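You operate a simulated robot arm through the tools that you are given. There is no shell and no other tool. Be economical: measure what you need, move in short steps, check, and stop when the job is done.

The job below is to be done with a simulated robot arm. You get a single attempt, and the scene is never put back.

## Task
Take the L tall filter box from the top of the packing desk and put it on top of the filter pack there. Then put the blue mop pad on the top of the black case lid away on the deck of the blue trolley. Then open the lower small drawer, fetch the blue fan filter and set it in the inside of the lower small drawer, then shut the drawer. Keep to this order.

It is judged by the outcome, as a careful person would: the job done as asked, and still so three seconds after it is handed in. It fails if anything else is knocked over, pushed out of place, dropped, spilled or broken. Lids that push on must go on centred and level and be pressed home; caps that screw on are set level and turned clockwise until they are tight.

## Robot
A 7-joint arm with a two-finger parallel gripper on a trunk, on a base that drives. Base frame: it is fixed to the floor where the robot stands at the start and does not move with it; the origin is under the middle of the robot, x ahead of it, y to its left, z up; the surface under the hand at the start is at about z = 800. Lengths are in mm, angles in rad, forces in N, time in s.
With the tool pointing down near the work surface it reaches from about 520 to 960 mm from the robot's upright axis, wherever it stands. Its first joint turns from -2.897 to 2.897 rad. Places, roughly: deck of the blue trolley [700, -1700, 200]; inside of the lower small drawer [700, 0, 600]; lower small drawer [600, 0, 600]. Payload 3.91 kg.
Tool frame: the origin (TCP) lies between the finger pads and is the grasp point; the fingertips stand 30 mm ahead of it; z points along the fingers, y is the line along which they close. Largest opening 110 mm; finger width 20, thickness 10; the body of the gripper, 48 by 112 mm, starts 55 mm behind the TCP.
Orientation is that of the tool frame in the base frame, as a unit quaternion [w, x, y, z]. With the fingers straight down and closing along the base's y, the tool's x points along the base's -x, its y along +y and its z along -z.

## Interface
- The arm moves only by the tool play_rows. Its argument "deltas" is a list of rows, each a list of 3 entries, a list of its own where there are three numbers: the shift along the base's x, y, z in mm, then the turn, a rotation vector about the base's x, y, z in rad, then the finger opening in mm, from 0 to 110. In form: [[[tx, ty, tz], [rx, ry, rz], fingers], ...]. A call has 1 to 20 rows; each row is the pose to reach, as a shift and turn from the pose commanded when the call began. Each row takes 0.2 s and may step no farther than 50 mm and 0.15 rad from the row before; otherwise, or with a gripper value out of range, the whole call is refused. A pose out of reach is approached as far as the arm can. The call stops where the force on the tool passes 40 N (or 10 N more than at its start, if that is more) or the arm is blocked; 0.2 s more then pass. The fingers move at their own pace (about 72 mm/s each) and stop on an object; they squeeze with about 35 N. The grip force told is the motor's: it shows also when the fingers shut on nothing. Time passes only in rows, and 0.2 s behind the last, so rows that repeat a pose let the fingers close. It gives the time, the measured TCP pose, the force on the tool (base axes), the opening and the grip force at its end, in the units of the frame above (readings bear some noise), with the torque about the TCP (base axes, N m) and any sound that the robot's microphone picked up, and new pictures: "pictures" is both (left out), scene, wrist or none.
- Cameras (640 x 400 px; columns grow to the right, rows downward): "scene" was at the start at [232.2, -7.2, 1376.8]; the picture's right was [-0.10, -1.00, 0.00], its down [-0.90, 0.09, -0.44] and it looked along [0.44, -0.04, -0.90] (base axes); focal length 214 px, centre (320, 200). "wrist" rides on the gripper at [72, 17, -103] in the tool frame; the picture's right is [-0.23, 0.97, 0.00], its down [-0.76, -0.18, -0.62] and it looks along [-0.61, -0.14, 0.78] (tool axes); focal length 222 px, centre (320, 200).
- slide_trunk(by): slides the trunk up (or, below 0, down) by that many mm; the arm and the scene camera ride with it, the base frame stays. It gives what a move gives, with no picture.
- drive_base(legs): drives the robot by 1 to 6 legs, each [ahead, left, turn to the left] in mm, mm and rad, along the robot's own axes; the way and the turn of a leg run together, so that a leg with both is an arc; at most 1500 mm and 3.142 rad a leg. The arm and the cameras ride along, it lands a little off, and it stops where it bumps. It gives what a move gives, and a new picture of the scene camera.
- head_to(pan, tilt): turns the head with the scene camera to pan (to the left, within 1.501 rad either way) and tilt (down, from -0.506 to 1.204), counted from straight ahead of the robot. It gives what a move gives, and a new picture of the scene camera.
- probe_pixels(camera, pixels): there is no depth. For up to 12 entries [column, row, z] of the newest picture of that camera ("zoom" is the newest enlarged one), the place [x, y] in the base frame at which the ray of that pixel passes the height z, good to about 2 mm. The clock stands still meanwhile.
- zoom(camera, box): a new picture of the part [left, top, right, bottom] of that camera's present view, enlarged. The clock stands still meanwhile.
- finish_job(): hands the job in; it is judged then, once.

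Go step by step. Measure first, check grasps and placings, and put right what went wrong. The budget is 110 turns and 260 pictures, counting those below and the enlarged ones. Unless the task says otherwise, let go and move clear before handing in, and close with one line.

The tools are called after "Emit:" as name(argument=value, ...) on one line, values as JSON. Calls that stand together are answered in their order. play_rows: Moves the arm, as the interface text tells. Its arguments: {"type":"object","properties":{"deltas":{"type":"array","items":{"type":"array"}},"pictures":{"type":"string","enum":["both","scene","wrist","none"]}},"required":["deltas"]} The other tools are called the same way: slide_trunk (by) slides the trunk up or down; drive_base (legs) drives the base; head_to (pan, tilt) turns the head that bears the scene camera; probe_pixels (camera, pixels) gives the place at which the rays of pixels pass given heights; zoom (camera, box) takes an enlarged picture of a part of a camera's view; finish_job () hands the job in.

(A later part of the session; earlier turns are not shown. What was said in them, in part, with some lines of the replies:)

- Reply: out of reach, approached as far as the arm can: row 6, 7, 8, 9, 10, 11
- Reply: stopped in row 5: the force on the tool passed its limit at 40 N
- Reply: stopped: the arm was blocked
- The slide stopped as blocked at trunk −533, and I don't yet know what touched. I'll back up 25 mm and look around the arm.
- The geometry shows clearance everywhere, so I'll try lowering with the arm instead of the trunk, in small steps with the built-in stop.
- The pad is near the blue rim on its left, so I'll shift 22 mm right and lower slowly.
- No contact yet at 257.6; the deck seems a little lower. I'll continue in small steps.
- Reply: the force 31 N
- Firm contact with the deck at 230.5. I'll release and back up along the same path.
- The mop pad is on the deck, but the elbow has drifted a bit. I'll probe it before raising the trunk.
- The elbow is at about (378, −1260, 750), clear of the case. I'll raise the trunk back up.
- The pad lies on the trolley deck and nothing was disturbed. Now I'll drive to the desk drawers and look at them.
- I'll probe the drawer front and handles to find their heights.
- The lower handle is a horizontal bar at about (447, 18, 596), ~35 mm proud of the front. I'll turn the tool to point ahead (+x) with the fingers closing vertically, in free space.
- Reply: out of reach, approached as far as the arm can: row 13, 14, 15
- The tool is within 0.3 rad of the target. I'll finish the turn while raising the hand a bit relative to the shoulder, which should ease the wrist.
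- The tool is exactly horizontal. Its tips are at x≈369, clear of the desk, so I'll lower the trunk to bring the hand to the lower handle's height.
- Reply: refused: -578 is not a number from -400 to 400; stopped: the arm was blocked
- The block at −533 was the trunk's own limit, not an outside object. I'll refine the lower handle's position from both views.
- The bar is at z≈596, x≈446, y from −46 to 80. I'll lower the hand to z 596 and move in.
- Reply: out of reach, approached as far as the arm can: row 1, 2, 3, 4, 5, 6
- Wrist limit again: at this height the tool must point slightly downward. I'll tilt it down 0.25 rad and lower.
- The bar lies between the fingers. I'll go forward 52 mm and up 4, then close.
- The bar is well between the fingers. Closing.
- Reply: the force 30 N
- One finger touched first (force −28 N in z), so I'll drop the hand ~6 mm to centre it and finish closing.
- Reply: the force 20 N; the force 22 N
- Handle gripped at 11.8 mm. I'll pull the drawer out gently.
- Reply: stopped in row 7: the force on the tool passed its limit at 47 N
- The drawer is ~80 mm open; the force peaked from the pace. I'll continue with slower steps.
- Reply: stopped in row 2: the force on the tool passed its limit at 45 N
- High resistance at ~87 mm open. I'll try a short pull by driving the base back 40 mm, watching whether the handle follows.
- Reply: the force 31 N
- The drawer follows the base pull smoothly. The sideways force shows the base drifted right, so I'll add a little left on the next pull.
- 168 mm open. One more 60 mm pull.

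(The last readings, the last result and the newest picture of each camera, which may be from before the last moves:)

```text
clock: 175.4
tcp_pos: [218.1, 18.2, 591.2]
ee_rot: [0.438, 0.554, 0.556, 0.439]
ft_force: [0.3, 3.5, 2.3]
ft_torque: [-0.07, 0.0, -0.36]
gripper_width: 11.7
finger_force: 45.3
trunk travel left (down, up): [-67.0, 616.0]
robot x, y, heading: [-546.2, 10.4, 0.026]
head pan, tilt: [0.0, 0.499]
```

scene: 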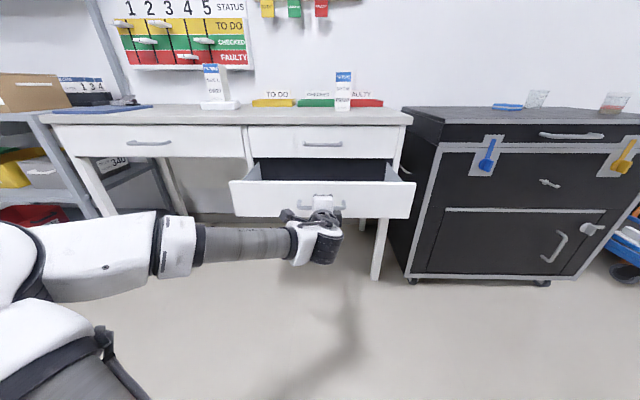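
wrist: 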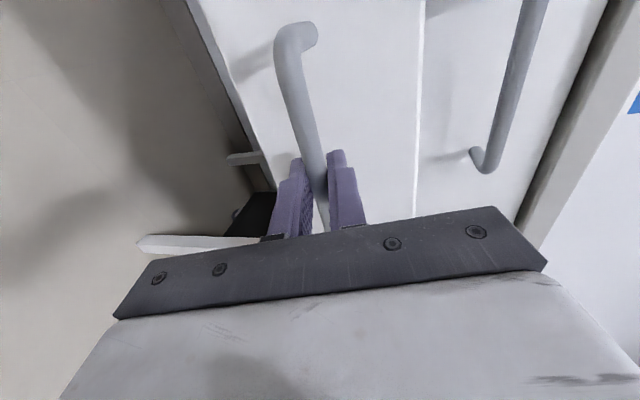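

The drawer is 226 mm open. I'll release and back away.

Emit:
play_rows(deltas=[[[0, 0, 0], [0, 0, 0], 25], [[0, 0, 0], [0, 0, 0], 45], [[0, 0, 0], [0, 0, 0], 55], [[-25, 0, 0], [0, 0, 0], 55], [[-60, 0, 0], [0, 0, 0], 55]], pictures="wrist")

Emit:
drive_base(legs=[[-150, 0, 0]])

Emit:
slide_trunk(by=300)

Emit:
slide_trunk(by=233)

Emit:
head_to(pan=0.0, tilt=0.65)

Emit:
zoom(camera="scene", box=[200, 140, 480, 315])

```text
clock: 176.8
tcp_pos: [154.6, -45.7, 587.7]
ee_rot: [0.465, 0.591, 0.519, 0.407]
ft_force: [0.3, 0.7, 0.1]
ft_torque: [-0.02, 0.0, 0.01]
gripper_width: 55.0
finger_force: 0.0
trunk travel left (down, up): [-67.0, 616.0]
robot x, y, heading: [-549.1, 9.9, 0.027]
head pan, tilt: [0.0, 0.499]
stopped in row 5: the arm was blocked; the commanded pose is now the measured one
```

wrist: 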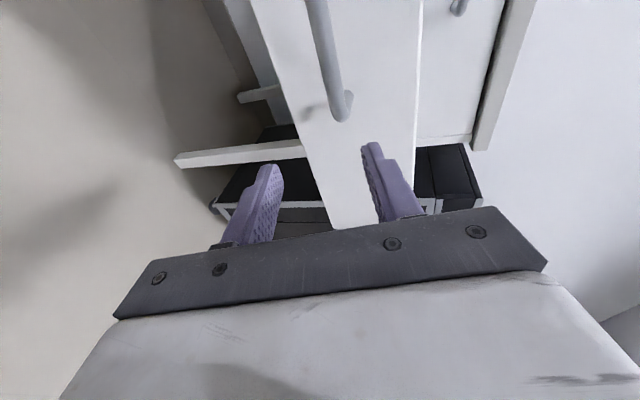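

```text
clock: 178.2
tcp_pos: [8.4, -45.0, 586.6]
ee_rot: [0.463, 0.59, 0.52, 0.409]
ft_force: [0.7, -0.4, -0.4]
ft_torque: [0.02, 0.01, 0.03]
gripper_width: 55.0
finger_force: 0.0
trunk travel left (down, up): [-67.0, 616.0]
robot x, y, heading: [-696.1, 7.0, 0.025]
head pan, tilt: [0.0, 0.499]
```

scene: 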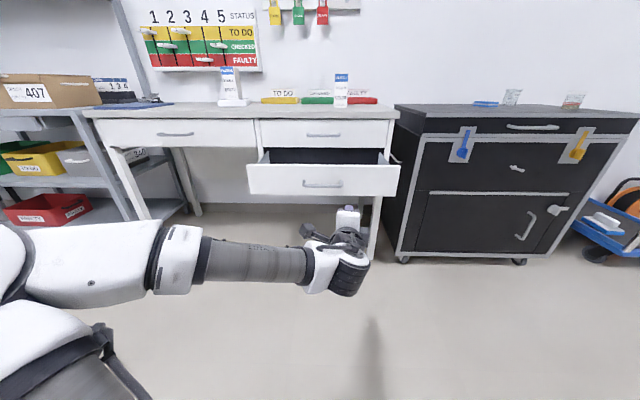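

```text
clock: 181.2
tcp_pos: [9.8, -45.6, 882.6]
ee_rot: [0.463, 0.591, 0.521, 0.406]
ft_force: [0.5, -0.4, 1.2]
ft_torque: [0.0, 0.04, 0.04]
gripper_width: 55.1
finger_force: 0.1
trunk travel left (down, up): [-367.0, 316.0]
robot x, y, heading: [-697.3, 5.3, 0.029]
head pan, tilt: [0.0, 0.499]
```

```text
clock: 183.6
tcp_pos: [10.0, -46.1, 1114.8]
ee_rot: [0.463, 0.591, 0.522, 0.406]
ft_force: [-0.5, -0.2, 0.0]
ft_torque: [0.01, -0.01, 0.01]
gripper_width: 55.2
finger_force: 0.2
trunk travel left (down, up): [-600.0, 83.0]
robot x, y, heading: [-693.5, 3.8, 0.03]
head pan, tilt: [0.0, 0.499]
```

```text
clock: 184.3
tcp_pos: [11.1, -44.5, 1115.0]
ee_rot: [0.462, 0.591, 0.521, 0.406]
ft_force: [-0.2, 0.2, -0.5]
ft_torque: [-0.02, 0.02, -0.02]
gripper_width: 55.0
finger_force: 0.0
trunk travel left (down, up): [-600.0, 83.0]
robot x, y, heading: [-696.1, 7.1, 0.021]
head pan, tilt: [0.0, 0.649]
```

scene: 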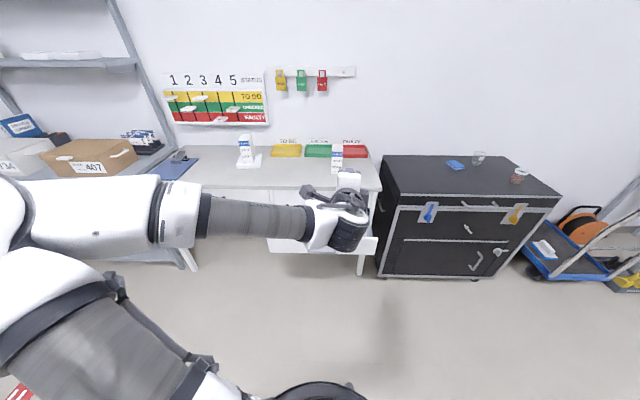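

```text
2.29 times, centred on (340, 228) of scene
```

zoom: 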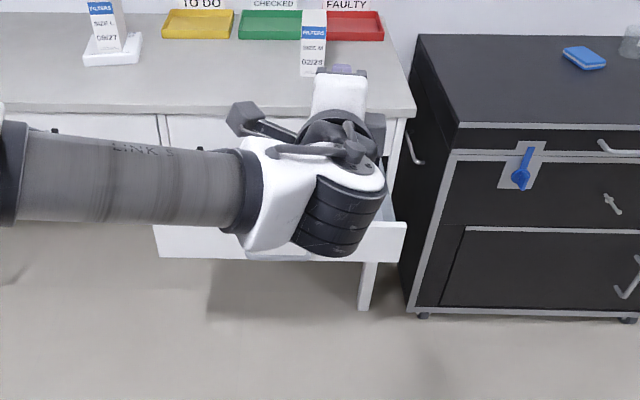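

The drawer is open and free. I'll return the tool to the downward pose.

Emit:
play_rows(deltas=[[[0, 4, 15], [-0.0649, 0.074, 0.0944], 60], [[0, 8, 30], [-0.1297, 0.1479, 0.1888], 60], [[0, 12, 40], [-0.1946, 0.2219, 0.2832], 60], [[-5, 16, 40], [-0.2595, 0.2959, 0.3776], 60], [[-10, 20, 40], [-0.3243, 0.3698, 0.472], 60], [[-15, 24, 35], [-0.3892, 0.4438, 0.5664], 60], [[-20, 28, 30], [-0.4541, 0.5178, 0.6608], 60], [[-25, 32, 25], [-0.5189, 0.5917, 0.7552], 60], [[-30, 36, 20], [-0.5838, 0.6657, 0.8496], 60], [[-35, 40, 15], [-0.6487, 0.7397, 0.944], 60], [[-40, 44, 10], [-0.7135, 0.8136, 1.0384], 60], [[-45, 48, 5], [-0.7784, 0.8876, 1.1328], 60], [[-50, 52, 0], [-0.8433, 0.9616, 1.2272], 60], [[-55, 56, -5], [-0.9081, 1.0355, 1.3216], 60], [[-60, 60, -10], [-0.973, 1.1095, 1.416], 60], [[-60, 60, -10], [-0.973, 1.1095, 1.416], 60]])

```text
clock: 187.7
tcp_pos: [-49.7, 14.7, 1107.1]
ee_rot: [-0.001, 0.001, 1.0, 0.0]
ft_force: [0.0, -0.5, 0.5]
ft_torque: [-0.03, -0.01, 0.0]
gripper_width: 60.0
finger_force: 0.0
trunk travel left (down, up): [-600.0, 83.0]
robot x, y, heading: [-698.7, 5.2, 0.028]
head pan, tilt: [0.0, 0.649]
```

scene: 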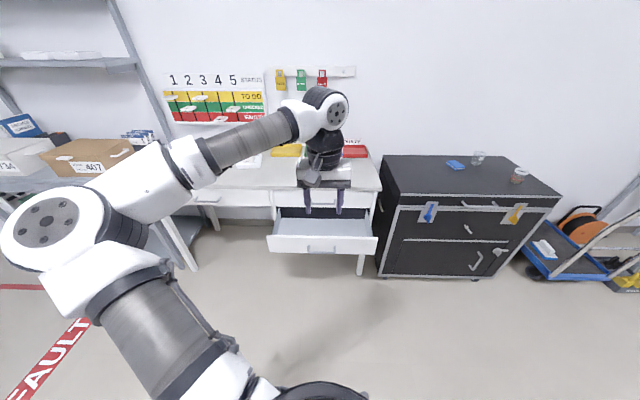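
wrist: 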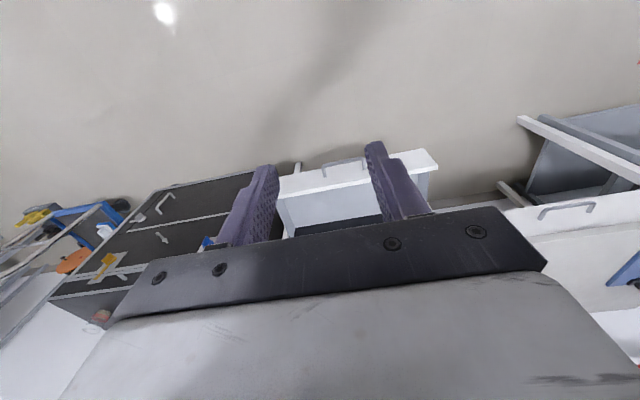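

The drawer looks empty and is ready. Next I'll drive to the case to fetch the blue slab.

Emit:
drive_base(legs=[[0, 0, -0.028], [0, -760, 0], [680, 0, 0]])

Emit:
head_to(pan=0.0, tilt=0.85)

Emit:
zoom(camera="scene", box=[240, 160, 400, 260])

Emit:
zoom(camera="wrist", box=[160, 0, 480, 200])

```text
clock: 197.6
tcp_pos: [603.6, -739.0, 1104.4]
ee_rot: [-0.001, 0.003, 1.0, 0.0]
ft_force: [0.6, 0.4, 0.5]
ft_torque: [0.02, 0.01, 0.0]
gripper_width: 59.9
finger_force: 0.1
trunk travel left (down, up): [-600.0, 83.0]
robot x, y, heading: [-43.2, -746.3, 0.022]
head pan, tilt: [0.0, 0.649]
```

scene: 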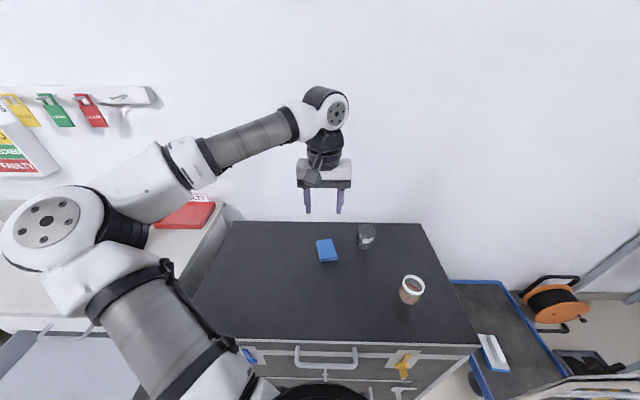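

```text
clock: 198.3
tcp_pos: [604.3, -740.2, 1106.0]
ee_rot: [-0.001, 0.003, 1.0, 0.0]
ft_force: [0.5, -0.2, 0.5]
ft_torque: [0.01, -0.03, 0.0]
gripper_width: 59.9
finger_force: 0.1
trunk travel left (down, up): [-600.0, 83.0]
robot x, y, heading: [-42.2, -747.2, 0.027]
head pan, tilt: [0.0, 0.85]
```

scene: 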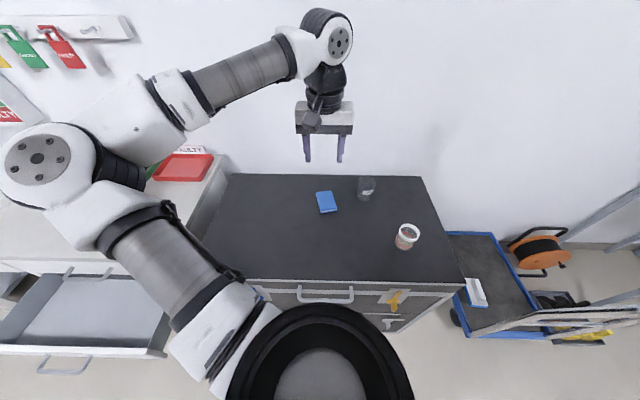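

```text
4.00 times, centred on (320, 210) of scene
```

zoom: 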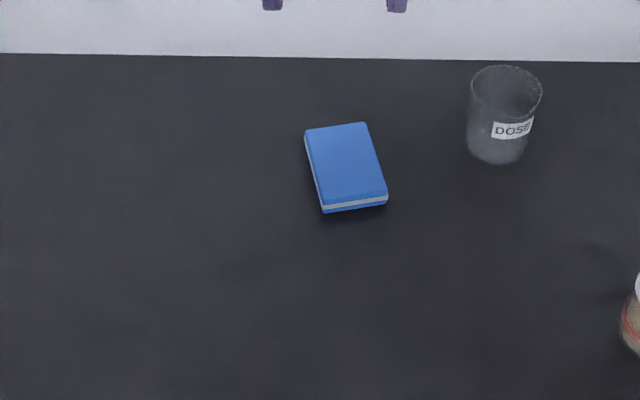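

```text
2.00 times, centred on (320, 100) of wrist
```

zoom: 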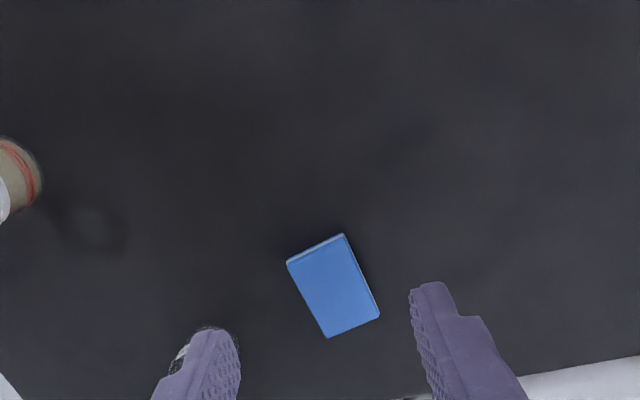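

Now I'll probe the slab's corners in the wrist zoom (top face).

Emit:
probe_pixels(camera="zoom", pixels=[[289, 265, 815], [343, 237, 815], [379, 317, 815], [328, 338, 815], [287, 261, 800], [343, 233, 800], [220, 330, 860]])

Emit:
probe_pixels(camera="scene", pixels=[[316.3, 192.5, 815], [331.0, 190.5, 815], [336.7, 208.7, 815], [320.5, 211, 815], [320.8, 213.3, 800], [337, 211, 800], [367, 188, 850], [364, 197, 800]])

```text
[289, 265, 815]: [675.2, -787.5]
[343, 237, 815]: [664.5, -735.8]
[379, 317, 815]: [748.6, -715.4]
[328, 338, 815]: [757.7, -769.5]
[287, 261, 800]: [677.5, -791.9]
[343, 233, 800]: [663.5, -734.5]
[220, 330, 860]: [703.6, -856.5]
```

```text
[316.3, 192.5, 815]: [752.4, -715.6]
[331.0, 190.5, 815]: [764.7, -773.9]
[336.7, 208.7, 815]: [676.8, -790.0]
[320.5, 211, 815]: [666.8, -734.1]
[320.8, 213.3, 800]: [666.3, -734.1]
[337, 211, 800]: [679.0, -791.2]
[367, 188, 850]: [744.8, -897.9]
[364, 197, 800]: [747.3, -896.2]
```

Slab: centre (713, −752), 54 × 86 mm, yaw +0.227. I'll move above it and check.

Emit:
play_rows(deltas=[[[30, -3, -40], [0, 0, 0.08], 85], [[60, -6, -80], [0, 0, 0.16], 85], [[90, -9, -120], [0, 0, 0.23], 85], [[109, -12, -160], [0, 0, 0.23], 85], [[109, -12, -195], [0, 0, 0.23], 85], [[109, -12, -195], [0, 0, 0.23], 85]])

```text
clock: 199.7
tcp_pos: [714.3, -751.3, 912.5]
ee_rot: [-0.001, -0.112, 0.994, 0.0]
ft_force: [0.0, -0.7, -0.7]
ft_torque: [0.04, 0.0, 0.04]
gripper_width: 85.2
finger_force: 0.1
trunk travel left (down, up): [-600.0, 83.0]
robot x, y, heading: [-44.5, -742.9, 0.026]
head pan, tilt: [0.0, 0.85]
```

scene: 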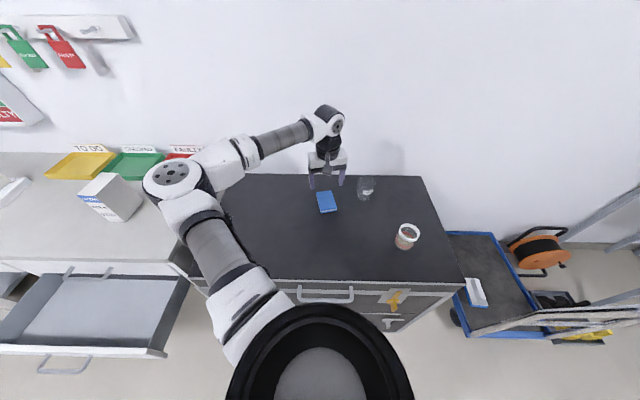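
wrist: 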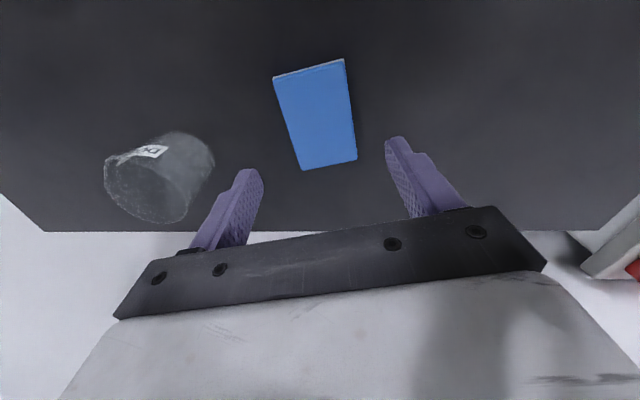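

Aligned. I'll descend to z≈834 and close.

Emit:
play_rows(deltas=[[[0, 0, -30], [0, 0, 0], 85], [[0, 0, -55], [0, 0, 0], 85], [[0, 0, -70], [0, 0, 0], 85], [[0, 0, -78], [0, 0, 0], 85], [[0, 0, -78], [0, 0, 0], 60], [[0, 0, -78], [0, 0, 0], 40], [[0, 0, -78], [0, 0, 0], 35], [[0, 0, -78], [0, 0, 0], 35]])

```text
clock: 201.5
tcp_pos: [713.1, -750.4, 831.3]
ee_rot: [-0.001, -0.111, 0.994, 0.0]
ft_force: [-0.4, 0.7, 0.5]
ft_torque: [-0.03, -0.02, -0.01]
gripper_width: 56.8
finger_force: 35.4
trunk travel left (down, up): [-600.0, 83.0]
robot x, y, heading: [-42.0, -750.0, 0.019]
head pan, tilt: [0.0, 0.85]
```

scene: 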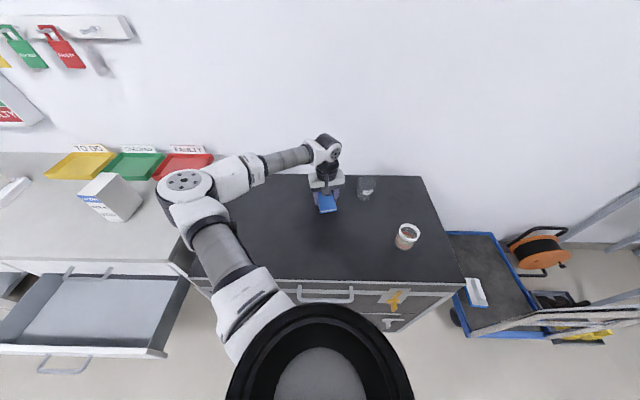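
wrist: 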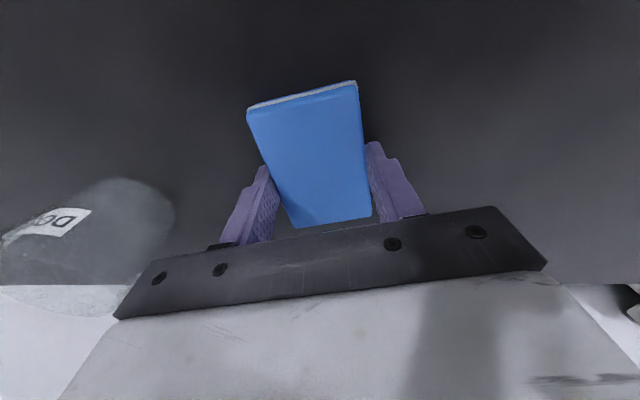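

Slab gripped (56.8 mm). I'll lift it, retract, and drive to the open drawer.

Emit:
play_rows(deltas=[[[0, 0, 30], [0, 0, 0], 35], [[0, 0, 70], [0, 0, 0], 35], [[-10, 0, 110], [0, 0, -0.05], 35], [[-25, 2, 150], [0, 0, -0.1], 35], [[-45, 4, 190], [0, 0, -0.15], 35], [[-65, 6, 220], [0, 0, -0.2], 35], [[-85, 8, 250], [0, 0, -0.22], 35], [[-105, 10, 270], [0, 0, -0.22], 35], [[-105, 10, 270], [0, 0, -0.22], 35]])

Emit:
drive_base(legs=[[-420, 0, 0], [0, 0, -0.022], [0, 760, 0], [140, 0, 0]])

Emit:
head_to(pan=0.0, tilt=0.9)

```text
clock: 203.5
tcp_pos: [606.0, -745.4, 1099.7]
ee_rot: [-0.001, -0.002, 1.0, -0.001]
ft_force: [-0.1, 0.5, -1.2]
ft_torque: [0.0, -0.01, -0.01]
gripper_width: 56.7
finger_force: 34.6
trunk travel left (down, up): [-600.0, 83.0]
robot x, y, heading: [-43.6, -746.2, 0.022]
head pan, tilt: [0.0, 0.85]
```

scene: 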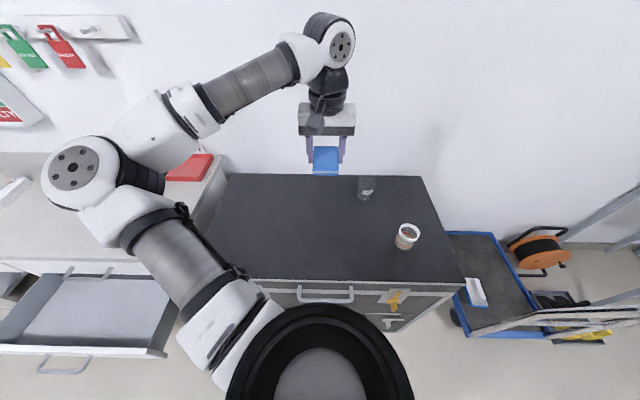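
wrist: 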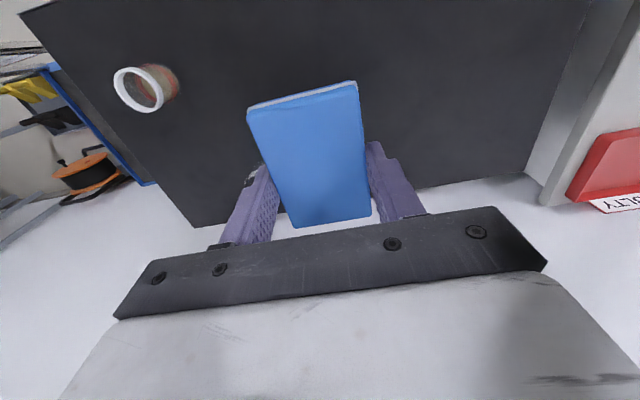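

```text
clock: 213.2
tcp_pos: [324.8, -36.0, 1099.8]
ee_rot: [-0.001, 0.013, 1.0, 0.0]
ft_force: [-0.3, 0.8, 0.5]
ft_torque: [0.03, 0.03, 0.0]
gripper_width: 56.7
finger_force: 35.3
trunk travel left (down, up): [-600.0, 83.0]
robot x, y, heading: [-327.6, -18.0, -0.006]
head pan, tilt: [0.0, 0.85]
```

scene: 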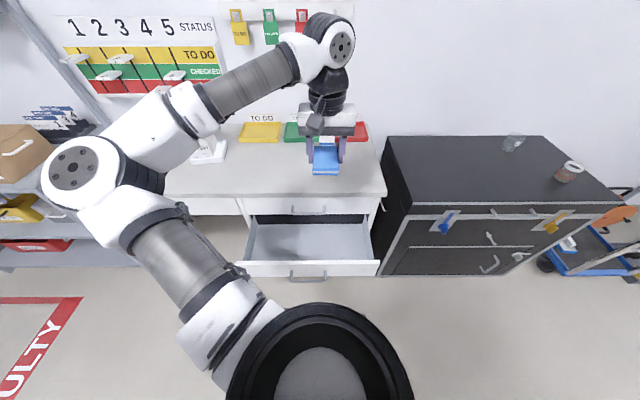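

```text
clock: 213.8
tcp_pos: [323.1, -35.2, 1100.8]
ee_rot: [0.0, 0.013, 1.0, 0.0]
ft_force: [0.1, -0.4, -0.3]
ft_torque: [-0.02, 0.0, 0.04]
gripper_width: 56.9
finger_force: 34.9
trunk travel left (down, up): [-600.0, 83.0]
robot x, y, heading: [-326.5, -15.9, -0.006]
head pan, tilt: [0.0, 0.901]
```

scene: 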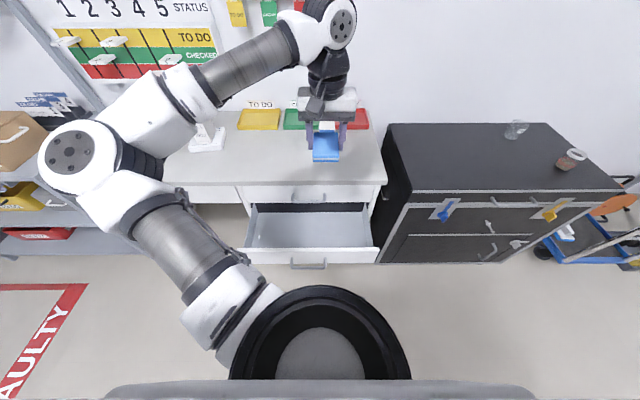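

The drawer sits just below. I'll probe its rim and floor to choose the spot.

Emit:
probe_pixels(camera="scene", pixels=[[310, 249, 650], [310, 263, 540], [248, 205, 650], [370, 205, 650], [245, 249, 650], [377, 249, 650], [310, 207, 560], [310, 240, 560], [310, 186, 800]])

Emit:
zoom(camera="scene", box=[220, 170, 400, 282])

```text
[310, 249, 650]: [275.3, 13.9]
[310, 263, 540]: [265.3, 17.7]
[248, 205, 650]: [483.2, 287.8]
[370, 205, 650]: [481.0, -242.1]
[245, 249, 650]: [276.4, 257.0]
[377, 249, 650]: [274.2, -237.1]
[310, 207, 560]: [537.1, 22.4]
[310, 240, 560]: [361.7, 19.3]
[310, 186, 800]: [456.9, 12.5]
```

```text
3.56 times, centred on (310, 226) of scene
```

zoom: 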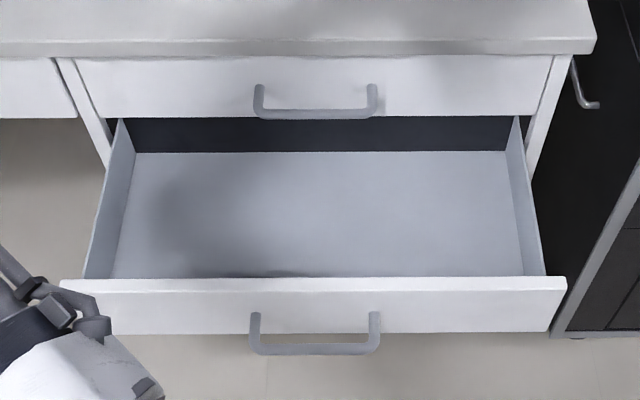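

Interior runs from x≈277 to the desk edge at ≈457. I'll aim for (350, 15): lower the trunk 250 mm, then go down with the arm.

Emit:
slide_trunk(by=-250)

Emit:
play_rows(deltas=[[[15, 25, -20], [0, 0, 0], 35], [[27, 50, -40], [0, 0, 0.03], 35], [[27, 50, -75], [0, 0, 0.03], 35], [[27, 50, -110], [0, 0, 0.03], 35], [[27, 50, -145], [0, 0, 0.03], 35], [[27, 50, -180], [0, 0, 0.03], 35], [[27, 50, -180], [0, 0, 0.03], 35]])

```text
clock: 216.4
tcp_pos: [325.1, -35.4, 850.6]
ee_rot: [-0.001, 0.013, 1.0, 0.0]
ft_force: [-0.1, -0.2, 1.0]
ft_torque: [-0.01, 0.0, 0.01]
gripper_width: 56.8
finger_force: 35.2
trunk travel left (down, up): [-350.0, 333.0]
robot x, y, heading: [-325.8, -16.3, -0.009]
head pan, tilt: [0.0, 0.901]
```

```text
clock: 218.0
tcp_pos: [352.0, 17.3, 671.4]
ee_rot: [-0.001, -0.003, 1.0, 0.001]
ft_force: [-0.2, -0.3, 0.1]
ft_torque: [-0.02, 0.03, 0.01]
gripper_width: 56.9
finger_force: 34.7
trunk travel left (down, up): [-350.0, 333.0]
robot x, y, heading: [-321.5, -20.9, -0.004]
head pan, tilt: [0.0, 0.901]
```

scene: 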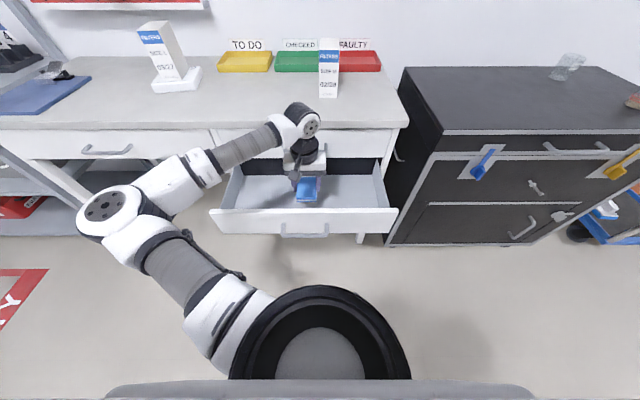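
wrist: 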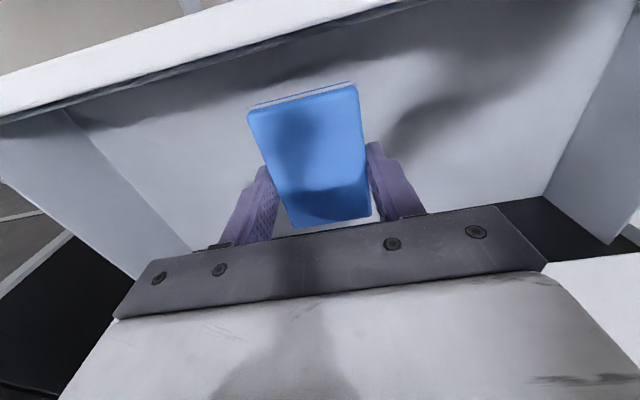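

The slab is over the drawer interior with clear walls around. I'll lower to ~600, then slowly to contact.

Emit:
play_rows(deltas=[[[0, 0, -20], [0, 0, 0], 35], [[0, 0, -40], [0, 0, 0], 35], [[0, 0, -60], [0, 0, 0], 35], [[0, 0, -70], [0, 0, 0], 35], [[0, 0, -75], [0, 0, 0], 35], [[0, 0, -80], [0, 0, 0], 35], [[0, 0, -84], [0, 0, 0], 35], [[0, 0, -88], [0, 0, 0], 35], [[0, 0, -92], [0, 0, 0], 35], [[0, 0, -96], [0, 0, 0], 35], [[0, 0, -100], [0, 0, 0], 35], [[0, 0, -104], [0, 0, 0], 35]])

```text
clock: 220.2
tcp_pos: [355.0, 14.9, 579.9]
ee_rot: [0.006, -0.003, 1.0, -0.001]
ft_force: [1.0, 0.7, 23.9]
ft_torque: [0.06, 0.59, 0.02]
gripper_width: 56.9
finger_force: 35.0
trunk travel left (down, up): [-350.0, 333.0]
robot x, y, heading: [-330.2, -19.9, -0.008]
head pan, tilt: [0.0, 0.901]
stopped in row 11: the force on the tool passed its limit at 45 N (the readings are from after the stop); the commanded pose is now the measured one
```

scene: 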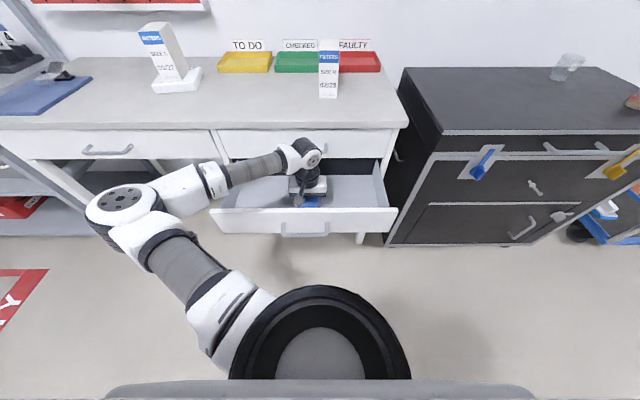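
wrist: 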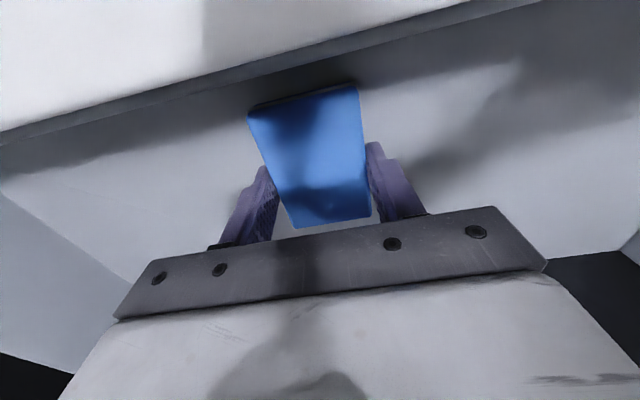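

The slab is on the drawer floor. I'll release and rise straight out.

Emit:
play_rows(deltas=[[[0, 0, 1], [0, 0, 0], 65], [[0, 0, 2], [0, 0, 0], 80], [[0, 0, 2], [0, 0, 0], 85], [[0, 0, 20], [0, 0, 0], 85], [[0, 0, 50], [0, 0, 0], 85], [[0, 0, 85], [0, 0, 0], 85], [[0, 0, 120], [0, 0, 0], 85], [[-10, 0, 160], [0, 0, 0], 85], [[-20, 0, 200], [0, 0, 0], 85], [[-30, 0, 240], [0, 0, 0], 85], [[-30, 0, 260], [0, 0, 0], 85]])

Emit:
zoom(camera="scene", box=[200, 100, 420, 250])

```text
clock: 222.6
tcp_pos: [324.5, 14.9, 837.4]
ee_rot: [0.002, -0.001, 1.0, -0.001]
ft_force: [0.1, -0.6, 0.1]
ft_torque: [-0.03, -0.01, 0.01]
gripper_width: 84.9
finger_force: 0.1
trunk travel left (down, up): [-350.0, 333.0]
robot x, y, heading: [-329.3, -14.8, -0.005]
head pan, tilt: [0.0, 0.901]
```

scene: 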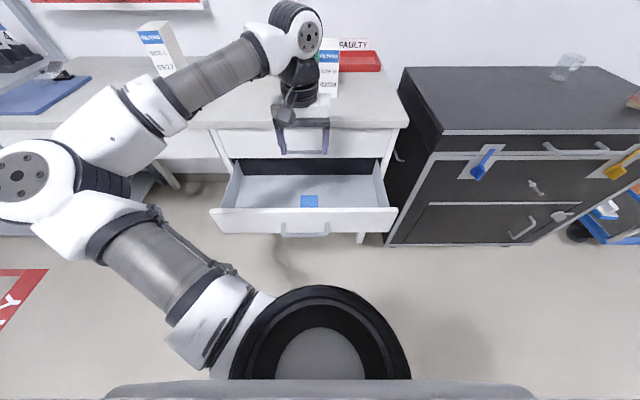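
wrist: 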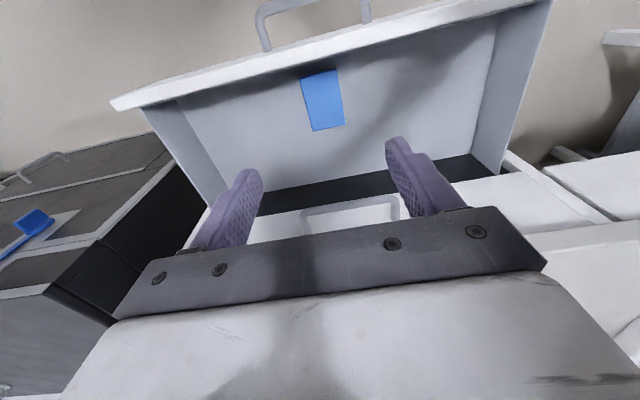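

```text
2.67 times, centred on (310, 175) of scene
```

zoom: 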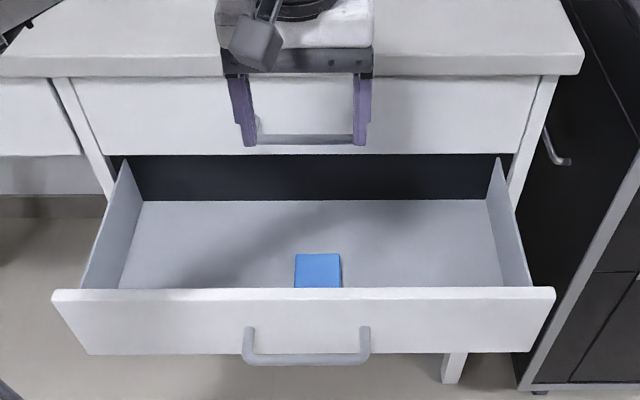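

The filter lies flat in the drawer. I'll back off, turn the tool to point ahead with closed fingers, and push the drawer shut by its front.

Emit:
drive_base(legs=[[-310, 0, 0]])

Emit:
play_rows(deltas=[[[10, 0, 8], [0.0864, -0.0864, -0.0864], 40], [[20, 0, 16], [0.1727, -0.1727, -0.1727], 20], [[30, 0, 24], [0.2591, -0.2591, -0.2591], 0], [[40, 0, 32], [0.3455, -0.3455, -0.3455], 0], [[50, 0, 40], [0.4319, -0.4319, -0.4319], 0], [[60, 0, 48], [0.5182, -0.5182, -0.5182], 0], [[70, 0, 56], [0.6046, -0.6046, -0.6046], 0], [[80, 0, 64], [0.691, -0.691, -0.691], 0], [[90, 0, 72], [0.7773, -0.7773, -0.7773], 0], [[100, 0, 80], [0.8637, -0.8637, -0.8637], 0], [[105, 0, 88], [0.9501, -0.9501, -0.9501], 0], [[110, 0, 94], [1.0364, -1.0364, -1.0364], 0], [[110, 0, 98], [1.1228, -1.1228, -1.1228], 0], [[110, 0, 100], [1.2092, -1.2092, -1.2092], 0], [[110, 0, 100], [1.2092, -1.2092, -1.2092], 0]])

```text
clock: 224.7
tcp_pos: [26.2, 18.5, 837.5]
ee_rot: [0.002, -0.003, 1.0, -0.001]
ft_force: [-0.4, 0.1, -0.4]
ft_torque: [0.03, -0.01, 0.01]
gripper_width: 84.8
finger_force: 0.0
trunk travel left (down, up): [-350.0, 333.0]
robot x, y, heading: [-622.7, -15.4, -0.007]
head pan, tilt: [0.0, 0.901]
```

scene: 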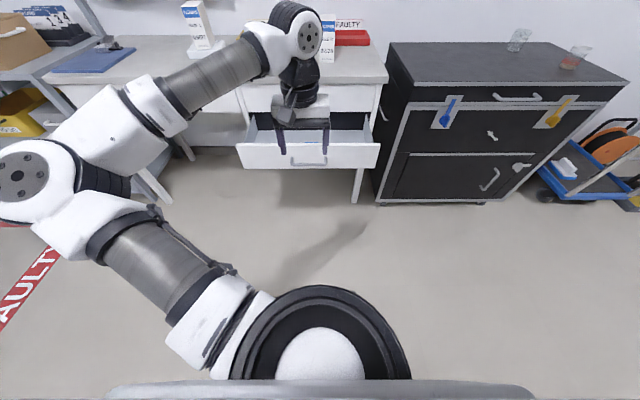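

```text
clock: 227.9
tcp_pos: [137.3, 5.8, 931.6]
ee_rot: [0.512, 0.505, 0.5, 0.483]
ft_force: [-0.2, 0.5, 0.2]
ft_torque: [0.03, 0.01, -0.01]
gripper_width: 0.1
finger_force: 35.2
trunk travel left (down, up): [-350.0, 333.0]
robot x, y, heading: [-624.7, -10.7, -0.004]
head pan, tilt: [0.0, 0.901]
```

scene: 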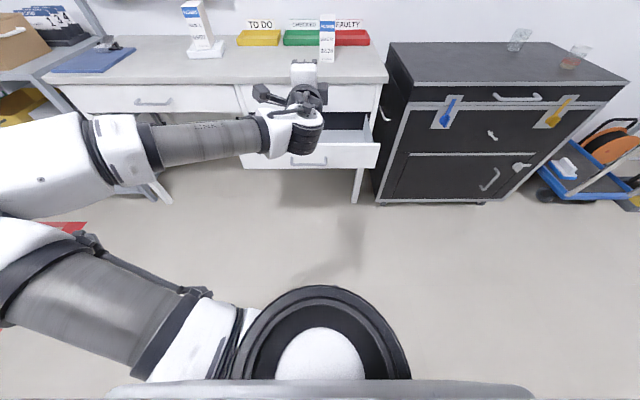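
wrist: 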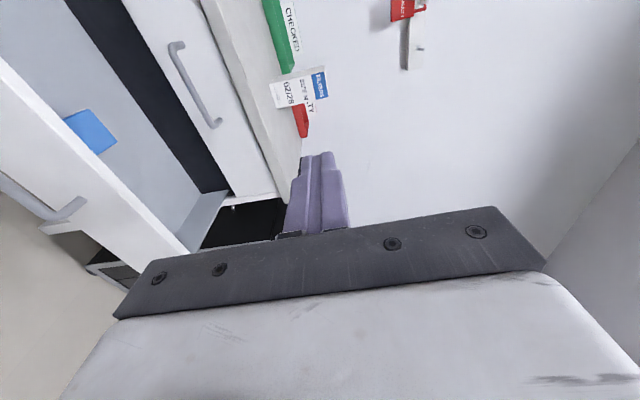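

The tool is level with closed fingers. I'll lower the trunk 280 mm, then tilt slightly to aim just above the handle.

Emit:
slide_trunk(by=-278)

Emit:
play_rows(deltas=[[[0, 4, 0], [0, 0.08, 0], 0], [[0, 8, -10], [0, 0.15, 0], 0], [[0, 12, -22], [0, 0.2, 0], 0], [[0, 12, -22], [0, 0.2, 0], 0]])

Emit:
head_to(pan=0.0, tilt=0.4)

Emit:
zoom(camera="scene", box=[220, 80, 420, 280])

```text
clock: 230.7
tcp_pos: [136.2, 12.7, 656.1]
ee_rot: [0.512, 0.498, 0.504, 0.486]
ft_force: [0.0, -0.6, 0.1]
ft_torque: [0.01, 0.01, 0.02]
gripper_width: 0.0
finger_force: 34.6
trunk travel left (down, up): [-72.0, 611.0]
robot x, y, heading: [-623.9, -16.3, -0.004]
head pan, tilt: [0.0, 0.901]
```

```text
clock: 231.9
tcp_pos: [139.3, 6.4, 619.4]
ee_rot: [0.489, 0.542, 0.56, 0.392]
ft_force: [0.3, 0.6, 0.2]
ft_torque: [0.02, -0.01, 0.02]
gripper_width: 0.2
finger_force: 34.7
trunk travel left (down, up): [-72.0, 611.0]
robot x, y, heading: [-623.5, -13.3, -0.01]
head pan, tilt: [0.0, 0.901]
stopped in row 4: the arm was blocked; the commanded pose is now the measured one
```

scene: 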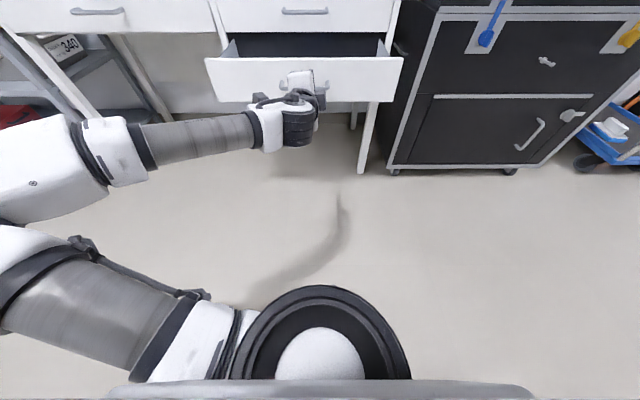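
wrist: 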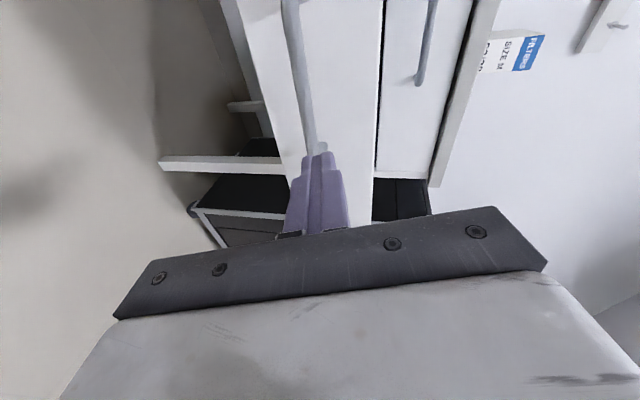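

```text
clock: 232.8
tcp_pos: [139.0, 6.6, 618.7]
ee_rot: [0.488, 0.542, 0.561, 0.391]
ft_force: [0.0, -0.5, 0.7]
ft_torque: [0.0, 0.02, 0.01]
gripper_width: 0.3
finger_force: 35.0
trunk travel left (down, up): [-72.0, 611.0]
robot x, y, heading: [-622.7, -15.7, -0.004]
head pan, tilt: [0.0, 0.4]
```

scene: 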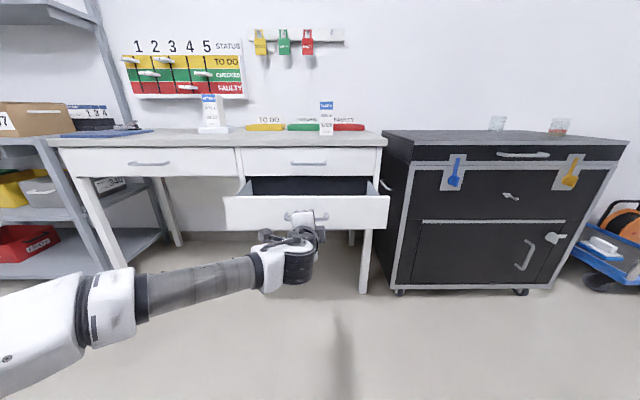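

```text
2.00 times, centred on (320, 180) of scene
```

zoom: 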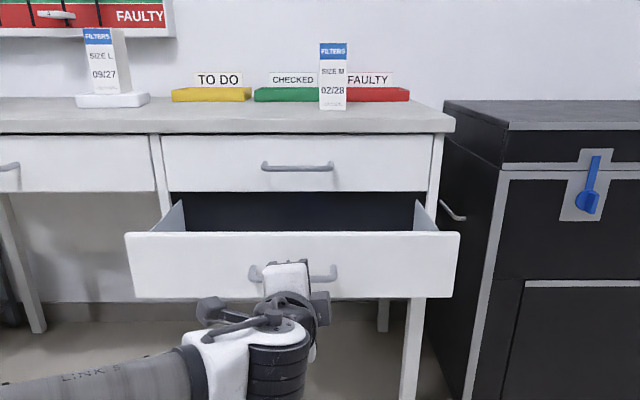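

The tip points slightly down at z≈612, close to the bar's height. I'll raise 14 mm so it bears on the panel above the bar, then drive forward.

Emit:
play_rows(deltas=[[[0, 4, 7], [0, 0, 0], 0], [[0, 8, 14], [0, 0, 0], 0], [[0, 8, 14], [0, 0, 0], 0]], pictures="none")

Emit:
drive_base(legs=[[75, 0, 0]])

Emit:
zoom(camera="wrist", box=[0, 0, 640, 400])

```text
clock: 233.6
tcp_pos: [141.0, 0.9, 627.1]
ee_rot: [0.5, 0.544, 0.562, 0.373]
ft_force: [0.8, 0.3, -0.8]
ft_torque: [-0.03, 0.0, 0.01]
gripper_width: 0.0
finger_force: 34.7
trunk travel left (down, up): [-72.0, 611.0]
robot x, y, heading: [-629.1, -12.8, -0.005]
head pan, tilt: [0.0, 0.4]
```

```text
clock: 234.6
tcp_pos: [213.3, 6.3, 627.2]
ee_rot: [0.5, 0.54, 0.564, 0.374]
ft_force: [0.2, -0.3, 0.6]
ft_torque: [0.0, -0.02, -0.03]
gripper_width: 0.3
finger_force: 35.9
trunk travel left (down, up): [-72.0, 611.0]
robot x, y, heading: [-553.4, -15.7, -0.005]
head pan, tilt: [0.0, 0.4]
```

scene: 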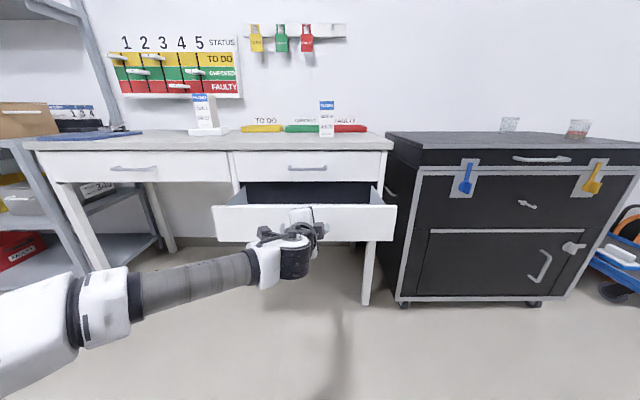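

```text
1.00 times, centred on (320, 200) of wrist (not enlarged: the box is as wide or as high as the picture)
```

zoom: 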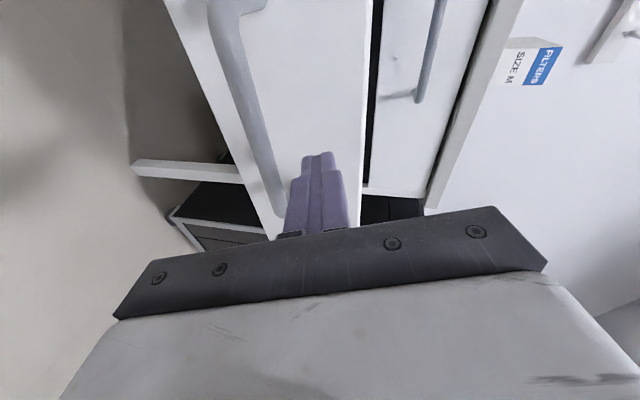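

The fingertip is ~20 mm from the panel, above the bar. Pushing forward.

Emit:
drive_base(legs=[[120, 0, 0]])

Emit:
zoom(camera="wrist", box=[0, 0, 640, 400])

```text
clock: 235.9
tcp_pos: [330.4, 5.3, 626.6]
ee_rot: [0.502, 0.539, 0.566, 0.37]
ft_force: [0.2, -0.4, 0.4]
ft_torque: [-0.02, 0.01, 0.01]
gripper_width: 0.0
finger_force: 35.2
trunk travel left (down, up): [-72.0, 611.0]
robot x, y, heading: [-432.3, -16.5, -0.009]
head pan, tilt: [0.0, 0.4]
```

scene: 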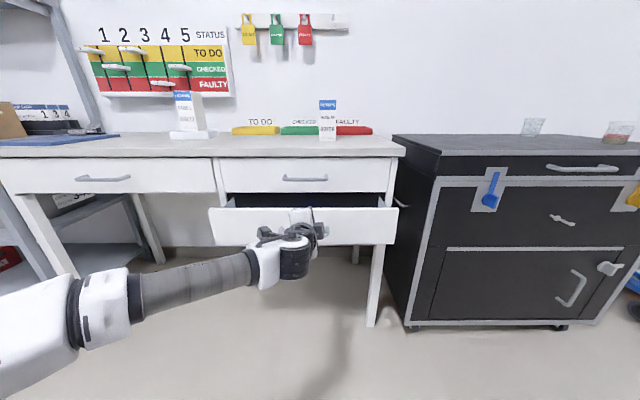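

```text
1.00 times, centred on (320, 200) of wrist (not enlarged: the box is as wide or as high as the picture)
```

zoom: 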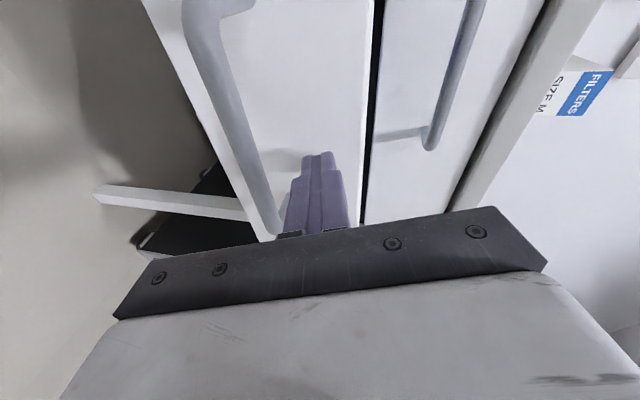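

It slides in nicely. I'll push another 100 mm.

Emit:
drive_base(legs=[[100, 0, 0]])

Emit:
zoom(camera="wrist", box=[0, 0, 640, 400])

```text
clock: 237.0
tcp_pos: [427.9, 5.7, 627.4]
ee_rot: [0.502, 0.538, 0.567, 0.37]
ft_force: [-0.1, 0.4, -0.1]
ft_torque: [0.01, -0.02, 0.01]
gripper_width: 0.0
finger_force: 35.1
trunk travel left (down, up): [-72.0, 611.0]
robot x, y, heading: [-338.4, -21.2, -0.007]
head pan, tilt: [0.0, 0.4]
```

scene: 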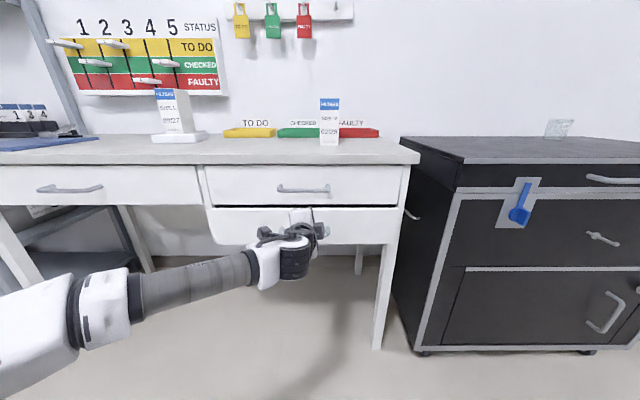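

```text
1.00 times, centred on (320, 200) of wrist (not enlarged: the box is as wide or as high as the picture)
```

zoom: 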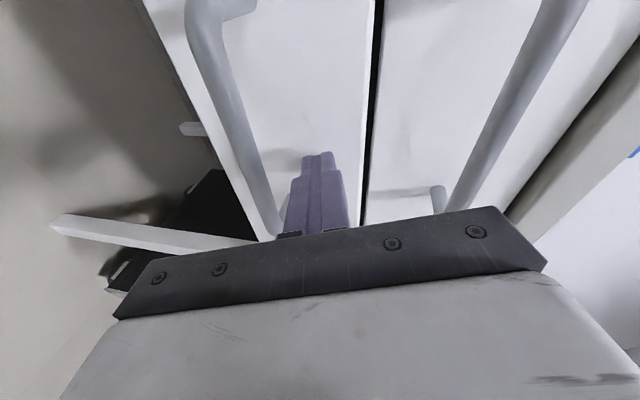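

Nearly closed. I'll finish with small arm steps until it stops against the frame.

Emit:
play_rows(deltas=[[[5, 0, 0], [0, 0, 0], 0], [[10, 0, 0], [0, 0, 0], 0], [[15, 0, 0], [0, 0, 0], 0], [[20, 0, 0], [0, 0, 0], 0], [[25, 0, 0], [0, 0, 0], 0], [[30, 0, 0], [0, 0, 0], 0], [[35, 0, 0], [0, 0, 0], 0], [[40, 0, 0], [0, 0, 0], 0]])

```text
clock: 238.6
tcp_pos: [458.7, 5.9, 624.4]
ee_rot: [0.504, 0.537, 0.568, 0.368]
ft_force: [-19.7, 6.0, 6.7]
ft_torque: [0.05, -0.25, 0.33]
gripper_width: 0.1
finger_force: 34.6
trunk travel left (down, up): [-72.0, 611.0]
robot x, y, heading: [-333.7, -17.3, -0.009]
head pan, tilt: [0.0, 0.4]
stopped in row 7: the force on the tool passed its limit at 52 N (the readings are from after the stop); the commanded pose is now the measured one
```

scene: 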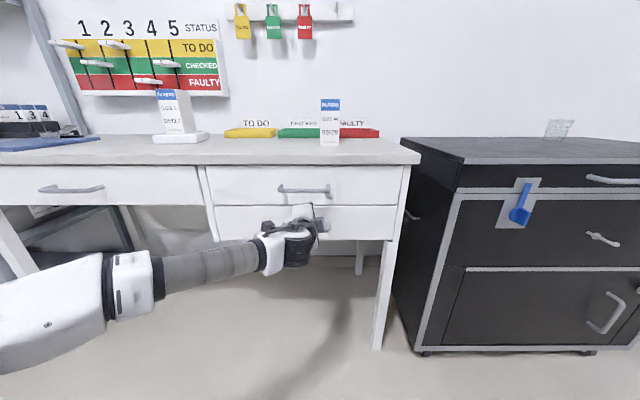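
wrist: 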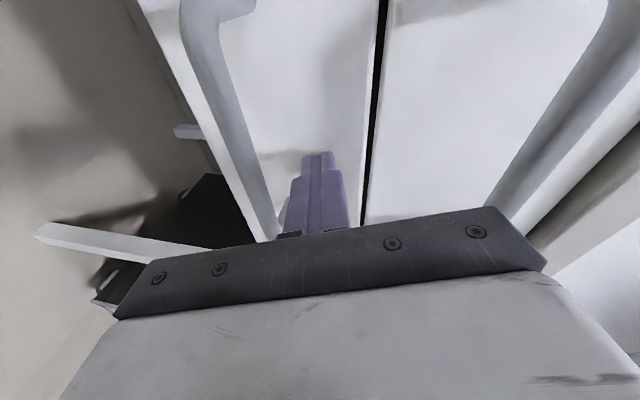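

The panel stopped firmly at x≈487, flush with the upper drawer. I'll back straight off and verify.

Emit:
drive_base(legs=[[-300, 0, 0]])

Emit:
slide_trunk(by=300)

Emit:
head_to(pan=0.0, tilt=0.5)

Emit:
zoom(camera="scene", box=[150, 90, 450, 278])

Emit:
zoom(camera="scene", box=[400, 90, 640, 290])

```text
clock: 240.7
tcp_pos: [148.4, 11.7, 624.2]
ee_rot: [0.501, 0.535, 0.571, 0.369]
ft_force: [0.2, 0.1, -0.4]
ft_torque: [0.03, 0.0, 0.01]
gripper_width: 0.0
finger_force: 35.1
trunk travel left (down, up): [-72.0, 611.0]
robot x, y, heading: [-644.0, -15.4, 0.006]
head pan, tilt: [0.0, 0.4]
```

scene: 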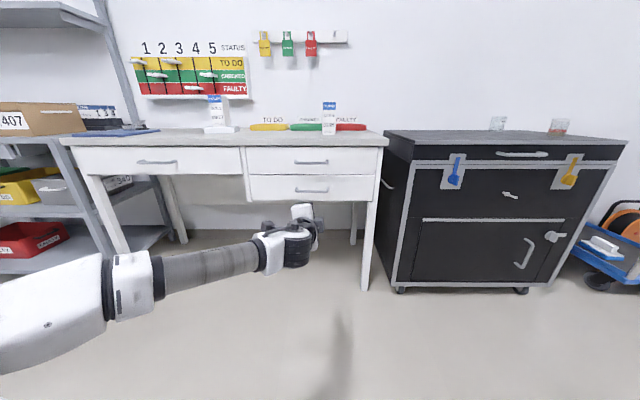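

```text
clock: 243.7
tcp_pos: [148.5, 12.9, 923.0]
ee_rot: [0.501, 0.535, 0.571, 0.369]
ft_force: [-0.2, 0.6, 0.3]
ft_torque: [0.04, -0.02, 0.02]
gripper_width: 0.0
finger_force: 35.0
trunk travel left (down, up): [-372.0, 311.0]
robot x, y, heading: [-645.0, -17.2, 0.004]
head pan, tilt: [0.0, 0.4]
```

```text
clock: 244.3
tcp_pos: [149.7, 13.5, 923.5]
ee_rot: [0.502, 0.535, 0.571, 0.368]
ft_force: [-0.6, -0.3, -0.7]
ft_torque: [0.05, 0.01, -0.02]
gripper_width: 0.0
finger_force: 34.9
trunk travel left (down, up): [-372.0, 311.0]
robot x, y, heading: [-645.4, -15.3, 0.001]
head pan, tilt: [0.0, 0.499]
```

scene: 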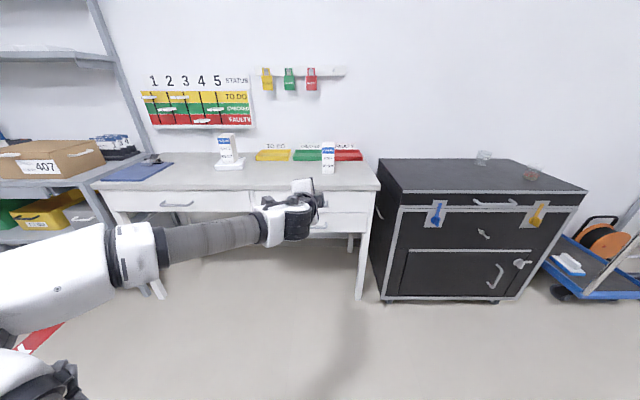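

```text
2.13 times, centred on (300, 184) of scene
```

zoom: 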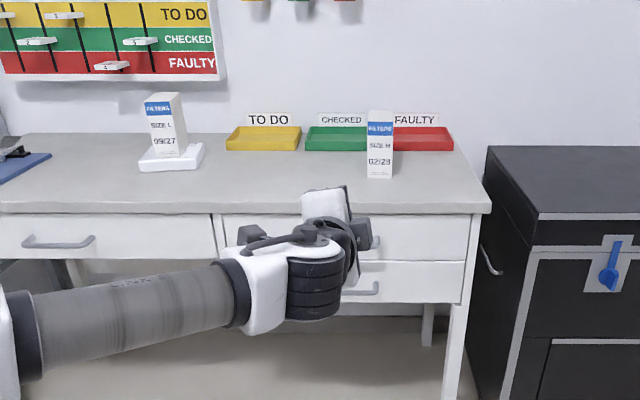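

```text
2.00 times, centred on (520, 190) of scene
```

zoom: 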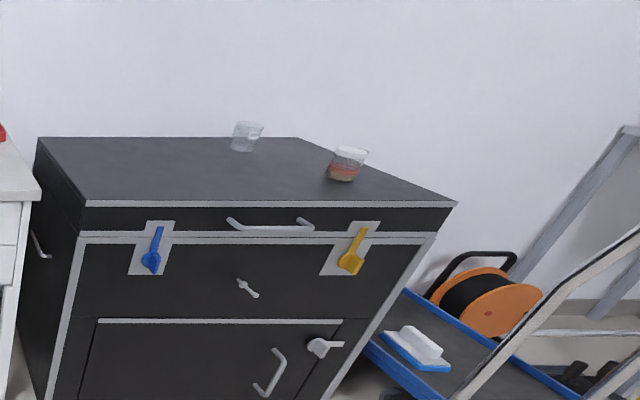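

The L box stands on the filter pack, the mop pad is on the trolley deck, both drawers are flush and everything else is in place. The arm is clear, so I'm handing in.

Emit:
finish_job()

```text
The job is handed in.
```

I did all three parts in order and handed the job in: the L box is on the filter pack, the mop pad is on the trolley deck, and the filter is in the shut lower drawer. The one uncertainty is that none of the blue items carried a label. I took the white-handled pad as the mop pad and the layered blue slab beside it as the fan filter, after seeing no other candidate nearby.
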